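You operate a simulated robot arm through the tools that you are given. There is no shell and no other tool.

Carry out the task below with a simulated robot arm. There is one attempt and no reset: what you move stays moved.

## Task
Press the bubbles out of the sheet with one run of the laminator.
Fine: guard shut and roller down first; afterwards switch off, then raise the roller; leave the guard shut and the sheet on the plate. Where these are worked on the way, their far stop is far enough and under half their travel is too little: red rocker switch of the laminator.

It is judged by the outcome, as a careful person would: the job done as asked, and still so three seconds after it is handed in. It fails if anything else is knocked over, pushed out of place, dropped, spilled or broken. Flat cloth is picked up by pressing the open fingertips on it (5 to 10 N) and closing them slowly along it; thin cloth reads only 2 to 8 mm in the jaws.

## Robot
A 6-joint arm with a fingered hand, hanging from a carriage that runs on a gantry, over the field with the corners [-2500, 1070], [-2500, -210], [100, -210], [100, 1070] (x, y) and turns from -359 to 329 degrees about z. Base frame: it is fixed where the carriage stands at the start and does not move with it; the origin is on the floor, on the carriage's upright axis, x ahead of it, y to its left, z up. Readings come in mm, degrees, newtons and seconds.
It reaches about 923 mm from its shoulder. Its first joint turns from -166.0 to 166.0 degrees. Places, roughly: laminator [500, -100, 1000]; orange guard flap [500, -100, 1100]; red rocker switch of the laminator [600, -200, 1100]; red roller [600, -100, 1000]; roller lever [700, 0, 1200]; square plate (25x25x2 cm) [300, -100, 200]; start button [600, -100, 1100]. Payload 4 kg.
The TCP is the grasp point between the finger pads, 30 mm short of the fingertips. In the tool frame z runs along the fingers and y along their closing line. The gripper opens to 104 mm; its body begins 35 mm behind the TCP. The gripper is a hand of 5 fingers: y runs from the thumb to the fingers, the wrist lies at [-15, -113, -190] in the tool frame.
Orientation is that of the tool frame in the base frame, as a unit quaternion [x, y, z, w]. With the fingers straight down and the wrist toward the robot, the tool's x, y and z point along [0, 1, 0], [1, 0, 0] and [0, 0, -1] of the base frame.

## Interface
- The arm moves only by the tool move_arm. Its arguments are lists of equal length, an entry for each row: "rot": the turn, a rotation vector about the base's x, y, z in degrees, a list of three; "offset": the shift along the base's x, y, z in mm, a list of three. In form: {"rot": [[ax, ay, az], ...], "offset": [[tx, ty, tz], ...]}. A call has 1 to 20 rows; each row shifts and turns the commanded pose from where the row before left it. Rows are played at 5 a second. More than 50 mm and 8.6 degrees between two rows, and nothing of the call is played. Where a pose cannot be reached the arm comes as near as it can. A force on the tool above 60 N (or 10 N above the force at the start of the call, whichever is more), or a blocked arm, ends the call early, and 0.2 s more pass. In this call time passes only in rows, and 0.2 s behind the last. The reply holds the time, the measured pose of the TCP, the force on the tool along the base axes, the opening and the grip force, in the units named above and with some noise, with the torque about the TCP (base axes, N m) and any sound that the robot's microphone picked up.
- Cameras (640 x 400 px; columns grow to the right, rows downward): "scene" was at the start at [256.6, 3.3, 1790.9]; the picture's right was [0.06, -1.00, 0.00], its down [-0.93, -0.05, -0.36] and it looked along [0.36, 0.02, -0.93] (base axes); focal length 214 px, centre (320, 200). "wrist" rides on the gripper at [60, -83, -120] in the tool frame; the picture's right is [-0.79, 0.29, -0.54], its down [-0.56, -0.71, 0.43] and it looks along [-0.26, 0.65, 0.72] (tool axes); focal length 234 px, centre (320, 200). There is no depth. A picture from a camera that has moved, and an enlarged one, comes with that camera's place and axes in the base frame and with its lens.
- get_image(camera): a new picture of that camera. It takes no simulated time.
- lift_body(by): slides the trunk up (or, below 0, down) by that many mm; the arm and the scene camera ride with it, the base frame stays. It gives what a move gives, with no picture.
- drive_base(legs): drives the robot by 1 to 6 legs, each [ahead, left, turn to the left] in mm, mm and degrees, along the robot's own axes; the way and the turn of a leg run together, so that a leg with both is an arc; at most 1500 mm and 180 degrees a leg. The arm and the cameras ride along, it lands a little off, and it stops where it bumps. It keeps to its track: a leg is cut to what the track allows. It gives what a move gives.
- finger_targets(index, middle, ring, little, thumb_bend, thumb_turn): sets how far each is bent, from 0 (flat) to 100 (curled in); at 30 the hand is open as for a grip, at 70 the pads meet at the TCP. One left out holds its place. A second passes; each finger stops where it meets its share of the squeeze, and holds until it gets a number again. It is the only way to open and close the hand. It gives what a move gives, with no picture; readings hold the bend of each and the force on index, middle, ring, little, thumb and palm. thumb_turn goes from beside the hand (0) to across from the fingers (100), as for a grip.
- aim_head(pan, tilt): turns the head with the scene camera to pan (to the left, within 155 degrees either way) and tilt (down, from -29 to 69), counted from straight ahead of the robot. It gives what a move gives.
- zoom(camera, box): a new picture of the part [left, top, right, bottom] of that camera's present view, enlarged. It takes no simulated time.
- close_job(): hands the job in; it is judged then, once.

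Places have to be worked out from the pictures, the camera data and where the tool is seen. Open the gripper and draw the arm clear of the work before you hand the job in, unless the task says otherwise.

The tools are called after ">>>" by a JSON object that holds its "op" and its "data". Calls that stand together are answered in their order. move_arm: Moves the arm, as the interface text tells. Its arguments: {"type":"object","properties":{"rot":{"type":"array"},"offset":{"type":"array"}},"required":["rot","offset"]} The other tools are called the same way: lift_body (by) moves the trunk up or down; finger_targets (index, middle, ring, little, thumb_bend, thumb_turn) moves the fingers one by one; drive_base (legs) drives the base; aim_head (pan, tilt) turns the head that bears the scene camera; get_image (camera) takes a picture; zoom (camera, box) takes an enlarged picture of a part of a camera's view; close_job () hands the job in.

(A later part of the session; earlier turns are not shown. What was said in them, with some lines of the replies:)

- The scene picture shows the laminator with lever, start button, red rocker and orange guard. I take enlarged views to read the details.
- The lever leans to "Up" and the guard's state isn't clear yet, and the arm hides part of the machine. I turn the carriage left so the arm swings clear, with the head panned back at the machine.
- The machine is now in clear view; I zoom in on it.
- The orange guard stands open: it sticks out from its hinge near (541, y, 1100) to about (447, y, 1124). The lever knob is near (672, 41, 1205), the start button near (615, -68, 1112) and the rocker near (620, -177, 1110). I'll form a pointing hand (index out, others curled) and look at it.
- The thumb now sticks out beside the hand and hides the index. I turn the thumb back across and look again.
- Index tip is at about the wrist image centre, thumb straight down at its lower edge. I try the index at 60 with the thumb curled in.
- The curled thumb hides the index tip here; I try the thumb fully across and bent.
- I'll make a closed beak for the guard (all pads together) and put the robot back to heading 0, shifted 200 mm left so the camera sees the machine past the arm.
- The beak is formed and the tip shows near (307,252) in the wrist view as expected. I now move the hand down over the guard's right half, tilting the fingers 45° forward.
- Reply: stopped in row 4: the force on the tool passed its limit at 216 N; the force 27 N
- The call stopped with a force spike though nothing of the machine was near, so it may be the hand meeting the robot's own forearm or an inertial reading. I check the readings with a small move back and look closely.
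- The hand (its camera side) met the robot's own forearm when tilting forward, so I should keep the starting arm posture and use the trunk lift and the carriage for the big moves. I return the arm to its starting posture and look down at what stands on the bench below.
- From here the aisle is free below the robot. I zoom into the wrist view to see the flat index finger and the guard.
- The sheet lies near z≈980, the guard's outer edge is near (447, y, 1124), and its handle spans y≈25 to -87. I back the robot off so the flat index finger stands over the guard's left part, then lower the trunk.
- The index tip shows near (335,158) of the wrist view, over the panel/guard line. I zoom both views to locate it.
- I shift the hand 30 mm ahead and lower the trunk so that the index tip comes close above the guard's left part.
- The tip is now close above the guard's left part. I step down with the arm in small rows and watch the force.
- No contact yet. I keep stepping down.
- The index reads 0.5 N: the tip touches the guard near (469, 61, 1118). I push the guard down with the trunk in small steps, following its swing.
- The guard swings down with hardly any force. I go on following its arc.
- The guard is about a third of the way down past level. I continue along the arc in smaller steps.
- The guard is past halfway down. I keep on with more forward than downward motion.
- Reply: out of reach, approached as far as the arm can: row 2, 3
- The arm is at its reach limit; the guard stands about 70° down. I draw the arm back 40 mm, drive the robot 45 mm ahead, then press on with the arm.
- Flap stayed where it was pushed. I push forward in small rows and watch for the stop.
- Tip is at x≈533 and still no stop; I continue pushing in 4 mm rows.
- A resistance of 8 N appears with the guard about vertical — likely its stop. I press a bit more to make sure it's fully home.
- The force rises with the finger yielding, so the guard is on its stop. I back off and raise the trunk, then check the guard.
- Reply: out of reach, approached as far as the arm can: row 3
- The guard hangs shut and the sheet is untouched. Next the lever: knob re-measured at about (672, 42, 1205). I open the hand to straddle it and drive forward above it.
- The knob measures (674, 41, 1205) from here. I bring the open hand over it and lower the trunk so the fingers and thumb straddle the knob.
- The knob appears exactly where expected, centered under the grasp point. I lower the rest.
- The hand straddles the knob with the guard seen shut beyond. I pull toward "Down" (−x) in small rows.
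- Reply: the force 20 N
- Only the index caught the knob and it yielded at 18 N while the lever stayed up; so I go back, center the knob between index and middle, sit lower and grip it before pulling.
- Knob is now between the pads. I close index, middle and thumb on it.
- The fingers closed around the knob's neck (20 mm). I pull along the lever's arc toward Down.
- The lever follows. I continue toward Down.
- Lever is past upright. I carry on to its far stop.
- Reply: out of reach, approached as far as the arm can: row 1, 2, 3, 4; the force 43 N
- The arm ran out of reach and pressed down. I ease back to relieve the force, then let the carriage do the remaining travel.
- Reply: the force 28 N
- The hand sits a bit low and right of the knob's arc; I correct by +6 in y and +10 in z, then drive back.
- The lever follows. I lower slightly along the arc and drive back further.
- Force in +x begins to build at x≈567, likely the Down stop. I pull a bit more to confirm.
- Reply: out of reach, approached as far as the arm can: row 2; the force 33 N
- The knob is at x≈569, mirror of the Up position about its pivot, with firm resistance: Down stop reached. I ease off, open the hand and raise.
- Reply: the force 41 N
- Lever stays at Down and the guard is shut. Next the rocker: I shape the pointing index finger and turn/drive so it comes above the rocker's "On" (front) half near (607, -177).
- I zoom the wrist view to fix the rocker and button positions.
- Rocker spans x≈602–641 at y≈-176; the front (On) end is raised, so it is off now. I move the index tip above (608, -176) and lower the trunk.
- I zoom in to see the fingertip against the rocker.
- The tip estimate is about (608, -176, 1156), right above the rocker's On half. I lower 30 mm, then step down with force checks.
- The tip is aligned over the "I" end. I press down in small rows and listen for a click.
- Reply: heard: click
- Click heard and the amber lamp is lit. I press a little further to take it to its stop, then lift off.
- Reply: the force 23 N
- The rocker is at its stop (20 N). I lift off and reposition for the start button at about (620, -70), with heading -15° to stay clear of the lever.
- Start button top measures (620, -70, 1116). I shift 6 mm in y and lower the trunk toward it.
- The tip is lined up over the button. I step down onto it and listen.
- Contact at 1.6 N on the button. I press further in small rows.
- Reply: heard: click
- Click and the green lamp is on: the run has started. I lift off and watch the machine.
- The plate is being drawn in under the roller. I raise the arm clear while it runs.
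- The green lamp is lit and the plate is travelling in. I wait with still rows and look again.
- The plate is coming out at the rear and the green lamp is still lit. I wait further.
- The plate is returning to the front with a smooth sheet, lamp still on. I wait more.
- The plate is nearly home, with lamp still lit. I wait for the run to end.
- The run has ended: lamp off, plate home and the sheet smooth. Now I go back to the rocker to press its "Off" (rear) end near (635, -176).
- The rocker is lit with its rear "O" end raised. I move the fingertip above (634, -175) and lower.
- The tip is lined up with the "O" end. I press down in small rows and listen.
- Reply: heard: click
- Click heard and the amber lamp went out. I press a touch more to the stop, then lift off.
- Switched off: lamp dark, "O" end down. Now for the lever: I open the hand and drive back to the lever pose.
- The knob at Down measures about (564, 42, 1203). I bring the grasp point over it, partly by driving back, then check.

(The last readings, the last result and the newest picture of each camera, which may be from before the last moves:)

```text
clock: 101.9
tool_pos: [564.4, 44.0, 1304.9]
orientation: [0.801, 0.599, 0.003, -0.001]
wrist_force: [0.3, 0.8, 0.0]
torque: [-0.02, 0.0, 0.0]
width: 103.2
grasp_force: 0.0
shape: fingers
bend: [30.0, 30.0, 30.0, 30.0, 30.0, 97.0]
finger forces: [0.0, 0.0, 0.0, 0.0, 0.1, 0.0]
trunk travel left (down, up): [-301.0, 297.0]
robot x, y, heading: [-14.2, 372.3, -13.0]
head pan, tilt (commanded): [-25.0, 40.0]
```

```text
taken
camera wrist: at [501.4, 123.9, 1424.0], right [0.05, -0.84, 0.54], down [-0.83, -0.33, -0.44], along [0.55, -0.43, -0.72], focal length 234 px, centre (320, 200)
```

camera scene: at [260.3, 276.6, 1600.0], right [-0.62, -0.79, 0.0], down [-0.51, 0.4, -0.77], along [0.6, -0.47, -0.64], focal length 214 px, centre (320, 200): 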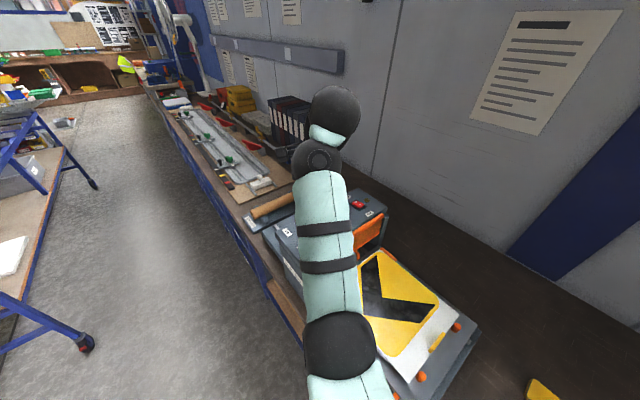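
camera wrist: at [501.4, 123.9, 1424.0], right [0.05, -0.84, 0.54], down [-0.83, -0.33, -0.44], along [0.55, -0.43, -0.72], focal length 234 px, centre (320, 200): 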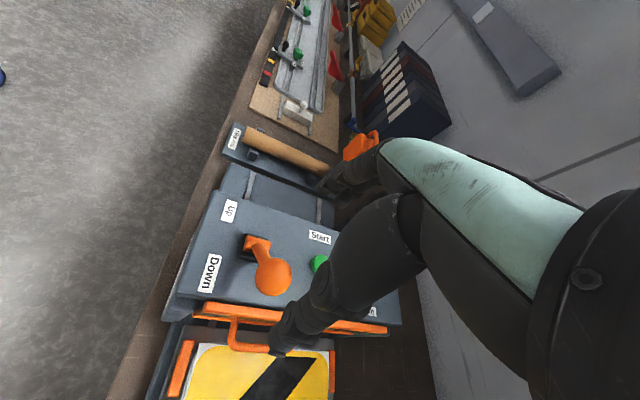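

The knob is centered under the grasp point. I lower and close index, middle and thumb on it.

>>> {"op": "lift_body", "data": {"by": -91}}

>>> {"op": "finger_targets", "data": {"index": 70, "middle": 70, "thumb_bend": 70}}

>>> {"op": "get_image", "data": {"camera": "wrist"}}

```text
clock: 103.2
tool_pos: [564.9, 43.2, 1213.9]
orientation: [0.801, 0.598, 0.002, -0.001]
wrist_force: [-1.3, -0.5, 0.0]
torque: [0.01, 0.0, 0.02]
width: 103.5
grasp_force: 0.2
shape: fingers
bend: [30.0, 30.0, 30.0, 30.0, 30.0, 97.0]
finger forces: [0.0, 0.0, 0.0, 0.0, 0.0, 0.0]
trunk travel left (down, up): [-210.0, 388.0]
robot x, y, heading: [-17.5, 374.1, -13.2]
head pan, tilt (commanded): [-25.0, 40.0]
```

```text
clock: 104.2
tool_pos: [565.5, 43.2, 1215.3]
orientation: [0.801, 0.598, 0.002, 0.0]
wrist_force: [3.6, -1.5, 0.3]
torque: [-0.2, -0.39, -0.06]
width: 28.3
grasp_force: 13.4
shape: fingers
bend: [60.0, 62.0, 30.0, 30.0, 60.0, 100.0]
finger forces: [6.5, 9.5, 0.0, 0.1, 10.2, 0.0]
trunk travel left (down, up): [-210.0, 388.0]
robot x, y, heading: [-12.5, 373.1, -13.0]
head pan, tilt (commanded): [-25.0, 40.0]
```

```text
taken
camera wrist: at [502.1, 123.6, 1333.4], right [0.05, -0.84, 0.54], down [-0.83, -0.33, -0.44], along [0.55, -0.43, -0.72], focal length 234 px, centre (320, 200)
```

wrist: 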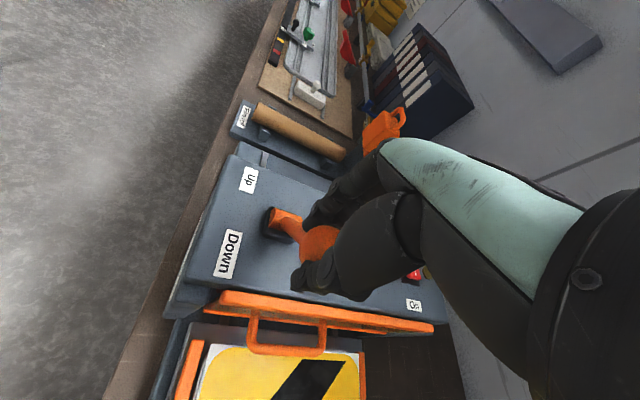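

Gripped. I push the lever toward Up along its arc.

>>> {"op": "move_arm", "data": {"rot": [[0, 0, 0], [0, 0, 0], [0, 0, 0], [0, 0, 0], [0, 0, 0]], "offset": [[8, 0, 3.5], [8, 0, 3], [8, 0, 2.5], [8, 0, 2], [8, 0, 1.5]]}}

>>> {"op": "get_image", "data": {"camera": "wrist"}}

```text
clock: 105.4
tool_pos: [604.8, 43.4, 1225.0]
orientation: [0.801, 0.598, 0.001, -0.002]
wrist_force: [-5.6, 2.6, 4.8]
torque: [-0.02, 0.08, -0.05]
width: 18.9
grasp_force: 8.8
shape: fingers
bend: [68.0, 68.0, 30.0, 30.0, 61.0, 100.0]
finger forces: [1.4, 4.4, 0.0, 0.0, 11.8, 0.1]
trunk travel left (down, up): [-210.0, 388.0]
robot x, y, heading: [-15.0, 377.7, -13.2]
head pan, tilt (commanded): [-25.0, 40.0]
```

```text
taken
camera wrist: at [541.4, 123.7, 1345.0], right [0.05, -0.84, 0.54], down [-0.83, -0.33, -0.44], along [0.55, -0.43, -0.72], focal length 234 px, centre (320, 200)
```

wrist: 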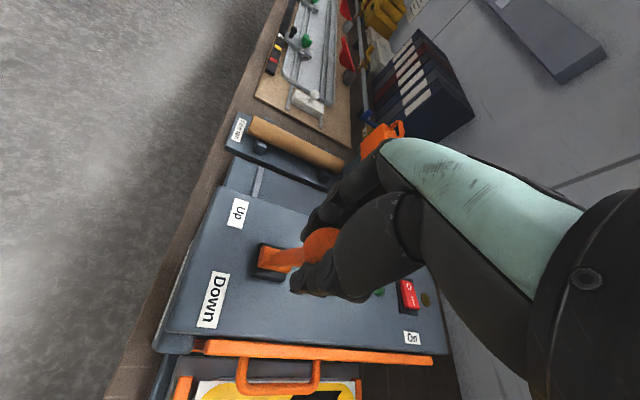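

The lever follows toward upright. I continue, then use the carriage for the rest.

>>> {"op": "move_arm", "data": {"rot": [[0, 0, 0], [0, 0, 0], [0, 0, 0], [0, 0, 0]], "offset": [[8, 0, 0.5], [8, 0, 0], [8, 0, 0], [6, 0, -0.5]]}}

>>> {"op": "get_image", "data": {"camera": "wrist"}}

```text
clock: 106.4
tool_pos: [635.6, 43.1, 1222.5]
orientation: [0.801, 0.599, 0.0, -0.003]
wrist_force: [-1.2, 3.8, -2.4]
torque: [0.0, 0.09, -0.04]
width: 13.5
grasp_force: 6.9
shape: fingers
bend: [66.0, 68.0, 30.0, 30.0, 66.0, 100.0]
finger forces: [4.6, 2.3, 0.0, 0.1, 6.9, 0.0]
trunk travel left (down, up): [-210.0, 388.0]
robot x, y, heading: [-16.1, 372.9, -13.0]
head pan, tilt (commanded): [-25.0, 40.0]
```

```text
taken
camera wrist: at [572.7, 124.2, 1343.6], right [0.05, -0.84, 0.54], down [-0.84, -0.33, -0.44], along [0.55, -0.43, -0.72], focal length 234 px, centre (320, 200)
```

wrist: 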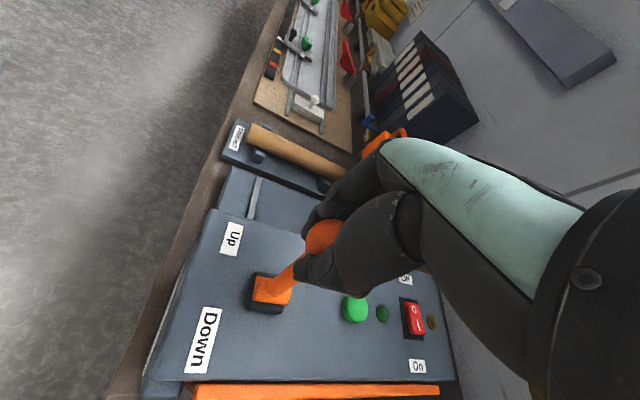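

Past upright. I drive ahead 20 mm to carry it on.

>>> {"op": "drive_base", "data": {"legs": [[19.5, 4.6, 0]]}}

>>> {"op": "move_arm", "data": {"rot": [[0, 0, 0]], "offset": [[3, 0, -5]]}}

>>> {"op": "get_image", "data": {"camera": "wrist"}}

```text
clock: 107.2
tool_pos: [654.4, 44.8, 1223.8]
orientation: [0.801, 0.599, 0.001, -0.003]
wrist_force: [-2.6, 2.4, -11.4]
torque: [0.11, 0.06, 0.02]
width: 16.6
grasp_force: 9.1
shape: fingers
bend: [66.0, 67.0, 30.0, 30.0, 63.0, 100.0]
finger forces: [3.9, 5.9, 0.0, 0.1, 8.3, 0.0]
trunk travel left (down, up): [-210.0, 388.0]
robot x, y, heading: [5.4, 375.5, -13.1]
head pan, tilt (commanded): [-25.0, 40.0]
```

```text
clock: 107.6
tool_pos: [659.6, 45.6, 1221.5]
orientation: [0.801, 0.599, 0.001, -0.002]
wrist_force: [-0.6, 2.8, -1.2]
torque: [0.09, 0.13, -0.02]
width: 16.2
grasp_force: 7.6
shape: fingers
bend: [66.0, 67.0, 30.0, 30.0, 64.0, 100.0]
finger forces: [4.8, 4.0, 0.2, 0.1, 6.9, 0.0]
trunk travel left (down, up): [-210.0, 388.0]
robot x, y, heading: [4.5, 374.8, -13.0]
head pan, tilt (commanded): [-25.0, 40.0]
```

```text
taken
camera wrist: at [596.1, 124.7, 1339.7], right [0.05, -0.84, 0.54], down [-0.84, -0.33, -0.44], along [0.55, -0.43, -0.72], focal length 234 px, centre (320, 200)
```

wrist: 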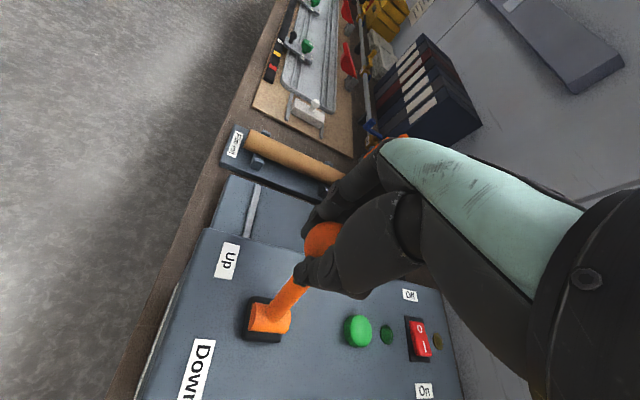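

I drive another 15 mm and follow the arc down slightly.

>>> {"op": "drive_base", "data": {"legs": [[14, 3.4, 0]]}}

>>> {"op": "move_arm", "data": {"rot": [[0, 0, 0]], "offset": [[0, 0, -4]]}}

>>> {"op": "get_image", "data": {"camera": "wrist"}}

```text
clock: 108.3
tool_pos: [673.1, 45.1, 1218.1]
orientation: [0.801, 0.599, 0.001, -0.004]
wrist_force: [-6.2, 0.9, -11.4]
torque: [0.08, 0.2, -0.07]
width: 18.5
grasp_force: 8.7
shape: fingers
bend: [66.0, 68.0, 30.0, 30.0, 62.0, 100.0]
finger forces: [4.1, 6.6, 0.0, 0.0, 8.3, 0.0]
trunk travel left (down, up): [-210.0, 388.0]
robot x, y, heading: [14.8, 375.1, -13.2]
head pan, tilt (commanded): [-25.0, 40.0]
```

```text
clock: 108.8
tool_pos: [674.1, 44.8, 1215.9]
orientation: [0.801, 0.599, 0.0, -0.003]
wrist_force: [-0.7, 3.1, -2.4]
torque: [0.13, 0.24, -0.04]
width: 18.1
grasp_force: 8.5
shape: fingers
bend: [66.0, 67.0, 30.0, 30.0, 63.0, 100.0]
finger forces: [4.7, 4.5, 0.0, 0.0, 7.9, 0.0]
trunk travel left (down, up): [-210.0, 388.0]
robot x, y, heading: [20.2, 372.6, -13.2]
head pan, tilt (commanded): [-25.0, 40.0]
```

```text
taken
camera wrist: at [611.0, 124.5, 1334.9], right [0.06, -0.84, 0.54], down [-0.84, -0.33, -0.44], along [0.55, -0.43, -0.72], focal length 234 px, centre (320, 200)
```

wrist: 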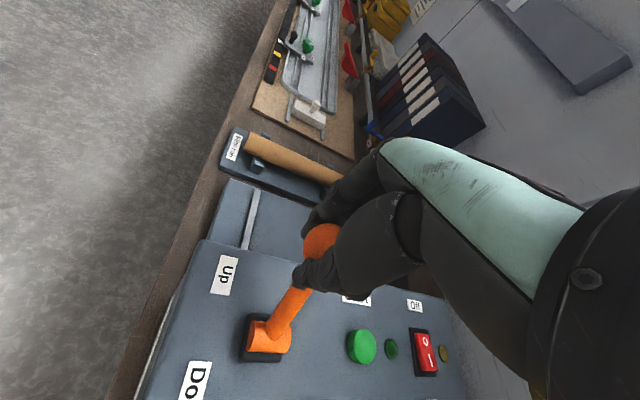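

This matches the original Up grip. I push a little more to be sure it's on the stop.

>>> {"op": "drive_base", "data": {"legs": [[9, 2.2, 0]]}}

>>> {"op": "get_image", "data": {"camera": "wrist"}}

```text
clock: 109.5
tool_pos: [681.0, 44.5, 1213.5]
orientation: [0.8, 0.599, 0.0, -0.004]
wrist_force: [-2.7, 3.1, -7.3]
torque: [0.13, 0.05, -0.04]
width: 18.2
grasp_force: 8.7
shape: fingers
bend: [67.0, 67.0, 30.0, 30.0, 62.0, 100.0]
finger forces: [3.1, 4.3, 0.0, 0.1, 9.0, 0.1]
trunk travel left (down, up): [-210.0, 388.0]
robot x, y, heading: [26.7, 373.7, -13.2]
head pan, tilt (commanded): [-25.0, 40.0]
```

```text
taken
camera wrist: at [619.7, 124.5, 1333.7], right [0.06, -0.84, 0.54], down [-0.84, -0.33, -0.43], along [0.54, -0.43, -0.72], focal length 234 px, centre (320, 200)
```

wrist: 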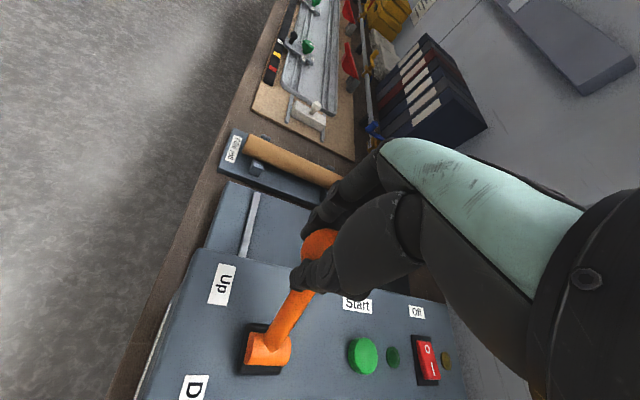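

Still little resistance; I go on gently until the stop is felt.

>>> {"op": "drive_base", "data": {"legs": [[9, 2.2, 0]]}}

>>> {"op": "get_image", "data": {"camera": "wrist"}}

```text
clock: 110.2
tool_pos: [690.1, 43.7, 1214.0]
orientation: [0.801, 0.599, 0.0, -0.005]
wrist_force: [-12.8, 3.5, -0.6]
torque: [0.08, 0.19, -0.08]
width: 22.7
grasp_force: 8.8
shape: fingers
bend: [70.0, 69.0, 30.0, 30.0, 57.0, 100.0]
finger forces: [0.0, 0.9, 0.0, 0.1, 16.0, 0.0]
trunk travel left (down, up): [-210.0, 388.0]
robot x, y, heading: [37.6, 375.7, -13.1]
head pan, tilt (commanded): [-25.0, 40.0]
```

```text
taken
camera wrist: at [628.0, 124.2, 1333.3], right [0.06, -0.84, 0.54], down [-0.84, -0.33, -0.43], along [0.54, -0.43, -0.72], focal length 234 px, centre (320, 200)
```

wrist: 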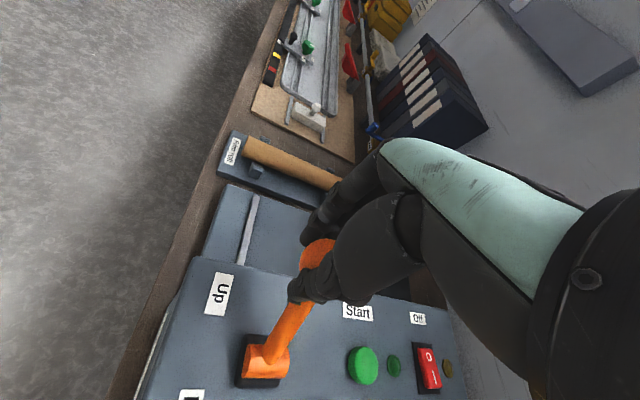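

The thumb now carries 16 N with the lever no longer moving: the Up stop. I ease back, open the hand and raise.

>>> {"op": "drive_base", "data": {"legs": [[-10, -2.4, 0]]}}

>>> {"op": "finger_targets", "data": {"index": 30, "middle": 30, "thumb_bend": 30}}

>>> {"op": "lift_body", "data": {"by": 150}}

>>> {"op": "get_image", "data": {"camera": "wrist"}}

```text
clock: 111.0
tool_pos: [682.0, 45.4, 1212.9]
orientation: [0.801, 0.599, 0.0, -0.005]
wrist_force: [-0.3, 5.5, -4.3]
torque: [0.04, -0.06, -0.02]
width: 16.8
grasp_force: 8.4
shape: fingers
bend: [67.0, 66.0, 30.0, 30.0, 63.0, 100.0]
finger forces: [3.0, 3.8, 0.0, 0.1, 10.1, 0.0]
trunk travel left (down, up): [-210.0, 388.0]
robot x, y, heading: [30.1, 374.9, -13.1]
head pan, tilt (commanded): [-25.0, 40.0]
```

```text
clock: 112.0
tool_pos: [681.7, 45.2, 1213.7]
orientation: [0.8, 0.599, 0.0, -0.005]
wrist_force: [0.1, 0.1, -0.1]
torque: [-0.01, -0.02, 0.01]
width: 102.9
grasp_force: 0.1
shape: fingers
bend: [30.0, 30.0, 30.0, 30.0, 30.0, 97.0]
finger forces: [0.1, 0.0, 0.1, 0.0, 0.0, 0.1]
trunk travel left (down, up): [-210.0, 388.0]
robot x, y, heading: [26.5, 375.9, -13.1]
head pan, tilt (commanded): [-25.0, 40.0]
```

```text
clock: 113.7
tool_pos: [681.9, 45.0, 1364.0]
orientation: [0.8, 0.6, 0.0, -0.005]
wrist_force: [0.2, 0.6, -0.2]
torque: [0.0, 0.01, 0.0]
width: 102.7
grasp_force: 0.0
shape: fingers
bend: [30.0, 30.0, 30.0, 30.0, 30.0, 97.0]
finger forces: [0.1, 0.0, 0.1, 0.1, 0.0, 0.0]
trunk travel left (down, up): [-360.0, 238.0]
robot x, y, heading: [29.9, 371.9, -13.1]
head pan, tilt (commanded): [-25.0, 40.0]
```

```text
taken
camera wrist: at [619.5, 124.2, 1483.8], right [0.06, -0.84, 0.54], down [-0.84, -0.33, -0.43], along [0.54, -0.42, -0.72], focal length 234 px, centre (320, 200)
```

wrist: 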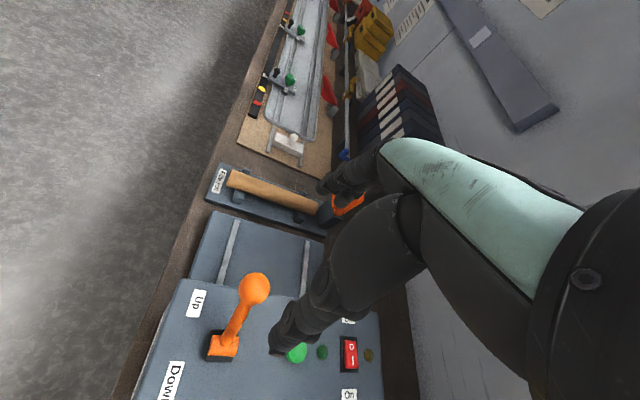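

The lever stands at Up (knob near x≈676, as at the start or slightly past). I raise fully and turn away to view the whole machine.

>>> {"op": "lift_body", "data": {"by": 168}}

>>> {"op": "drive_base", "data": {"legs": [[-60, 0, 0], [0, 0, 70]]}}

>>> {"op": "aim_head", "data": {"pan": -85, "tilt": 48}}

>>> {"op": "get_image", "data": {"camera": "scene"}}

```text
clock: 115.6
tool_pos: [682.1, 44.6, 1532.5]
orientation: [0.801, 0.599, 0.0, -0.005]
wrist_force: [0.1, 1.0, -0.7]
torque: [0.04, -0.01, 0.01]
width: 102.8
grasp_force: 0.0
shape: fingers
bend: [30.0, 30.0, 30.0, 30.0, 30.0, 97.0]
finger forces: [0.1, 0.0, 0.1, 0.0, 0.0, 0.1]
trunk travel left (down, up): [-528.0, 70.0]
robot x, y, heading: [28.4, 374.1, -13.2]
head pan, tilt (commanded): [-25.0, 40.0]
```

```text
clock: 119.6
tool_pos: [512.9, 878.6, 1531.1]
orientation: [0.322, 0.947, -0.002, -0.004]
wrist_force: [0.3, -0.3, -0.3]
torque: [-0.04, -0.01, 0.01]
width: 103.2
grasp_force: 0.1
shape: fingers
bend: [30.0, 30.0, 30.0, 30.0, 30.0, 97.0]
finger forces: [0.1, 0.1, 0.1, 0.1, 0.1, 0.0]
trunk travel left (down, up): [-528.0, 70.0]
robot x, y, heading: [-30.1, 389.9, 55.7]
head pan, tilt (commanded): [-25.0, 40.0]
```

```text
clock: 120.9
tool_pos: [512.2, 879.9, 1531.9]
orientation: [0.322, 0.947, -0.003, -0.005]
wrist_force: [0.1, 0.9, 0.1]
torque: [-0.04, 0.02, 0.0]
width: 103.3
grasp_force: 0.1
shape: fingers
bend: [30.0, 30.0, 30.0, 30.0, 30.0, 97.0]
finger forces: [0.0, 0.0, 0.1, 0.0, 0.0, 0.0]
trunk travel left (down, up): [-528.0, 70.0]
robot x, y, heading: [-30.0, 388.7, 55.8]
head pan, tilt (commanded): [-85.0, 48.0]
```

```text
taken
camera scene: at [151.1, 515.4, 1815.5], right [-0.49, -0.87, 0.0], down [-0.65, 0.36, -0.67], along [0.58, -0.33, -0.74], focal length 214 px, centre (320, 200)
```

scene: 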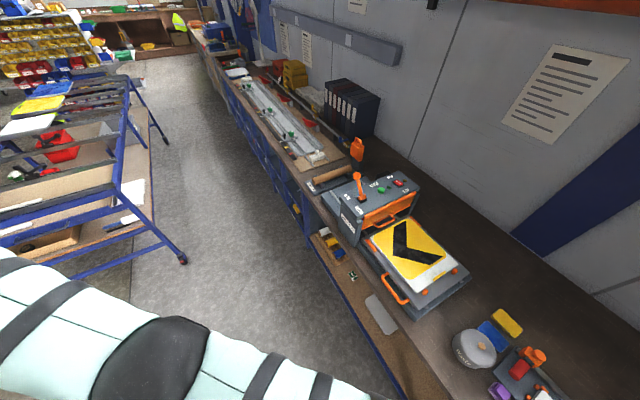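

I zoom in to check the final state of guard, lever, switch and sheet.

>>> {"op": "zoom", "data": {"camera": "scene", "box": [310, 150, 480, 320]}}

>>> {"op": "zoom", "data": {"camera": "scene", "box": [330, 160, 430, 240]}}

```text
2.35 times, centred on (395, 235) of scene
camera zoom: at [151.1, 515.4, 1815.5], right [-0.49, -0.87, 0.0], down [-0.65, 0.36, -0.67], along [0.58, -0.33, -0.74], focal length 505 px, centre (144, 118)
```

zoom: 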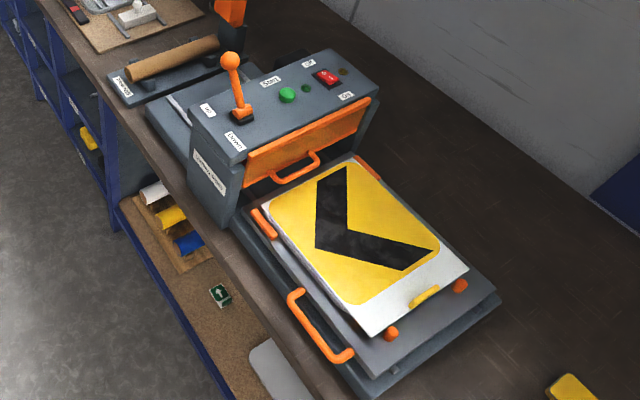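

```text
5.00 times, centred on (380, 200) of scene
camera zoom: at [151.1, 515.4, 1815.5], right [-0.49, -0.87, 0.0], down [-0.65, 0.36, -0.67], along [0.58, -0.33, -0.74], focal length 1072 px, centre (20, 200)
```

zoom: 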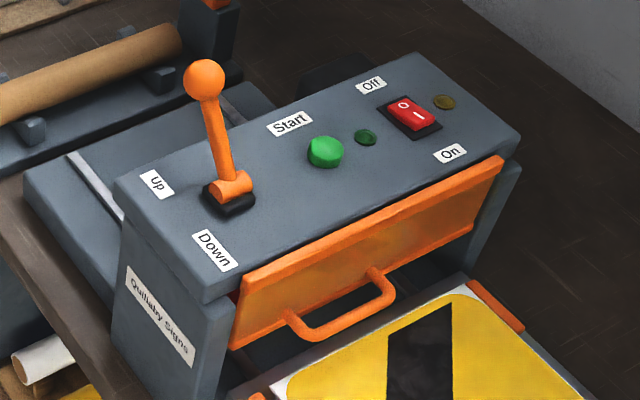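

Everything checks out: the sheet is smooth on its plate, the guard is shut, the switch is off with its lamp dark, and the lever is at Up. The hand is open and clear of the machine, so I hand the job in.

>>> {"op": "close_job", "data": {}}

```text
The job is handed in.
```

The bubbles are pressed out of the sheet, done with a single run of the laminator. The job is handed in, and no result has come back yet.

- **Before the run:** I shut the guard onto its stop and set the lever to Down. I then switched on at the red rocker and pressed Start once.
- **The run:** the plate went in under the roller, came back to the front, and the green lamp went out. The sheet looked smooth in every picture after that.
- **After the run:** I switched the rocker off first, with a click and the amber lamp going dark. Then I raised the roller by moving the lever to its Up stop.
- **How I left it:** the guard is shut and the sheet is on the plate. The hand is open and well clear of the machine, and nothing looked knocked over or moved in the last pictures.

Early on, the hand bumped the robot's own forearm while tilting, well above the machine. The move stopped by itself and I worked from a different posture after that.
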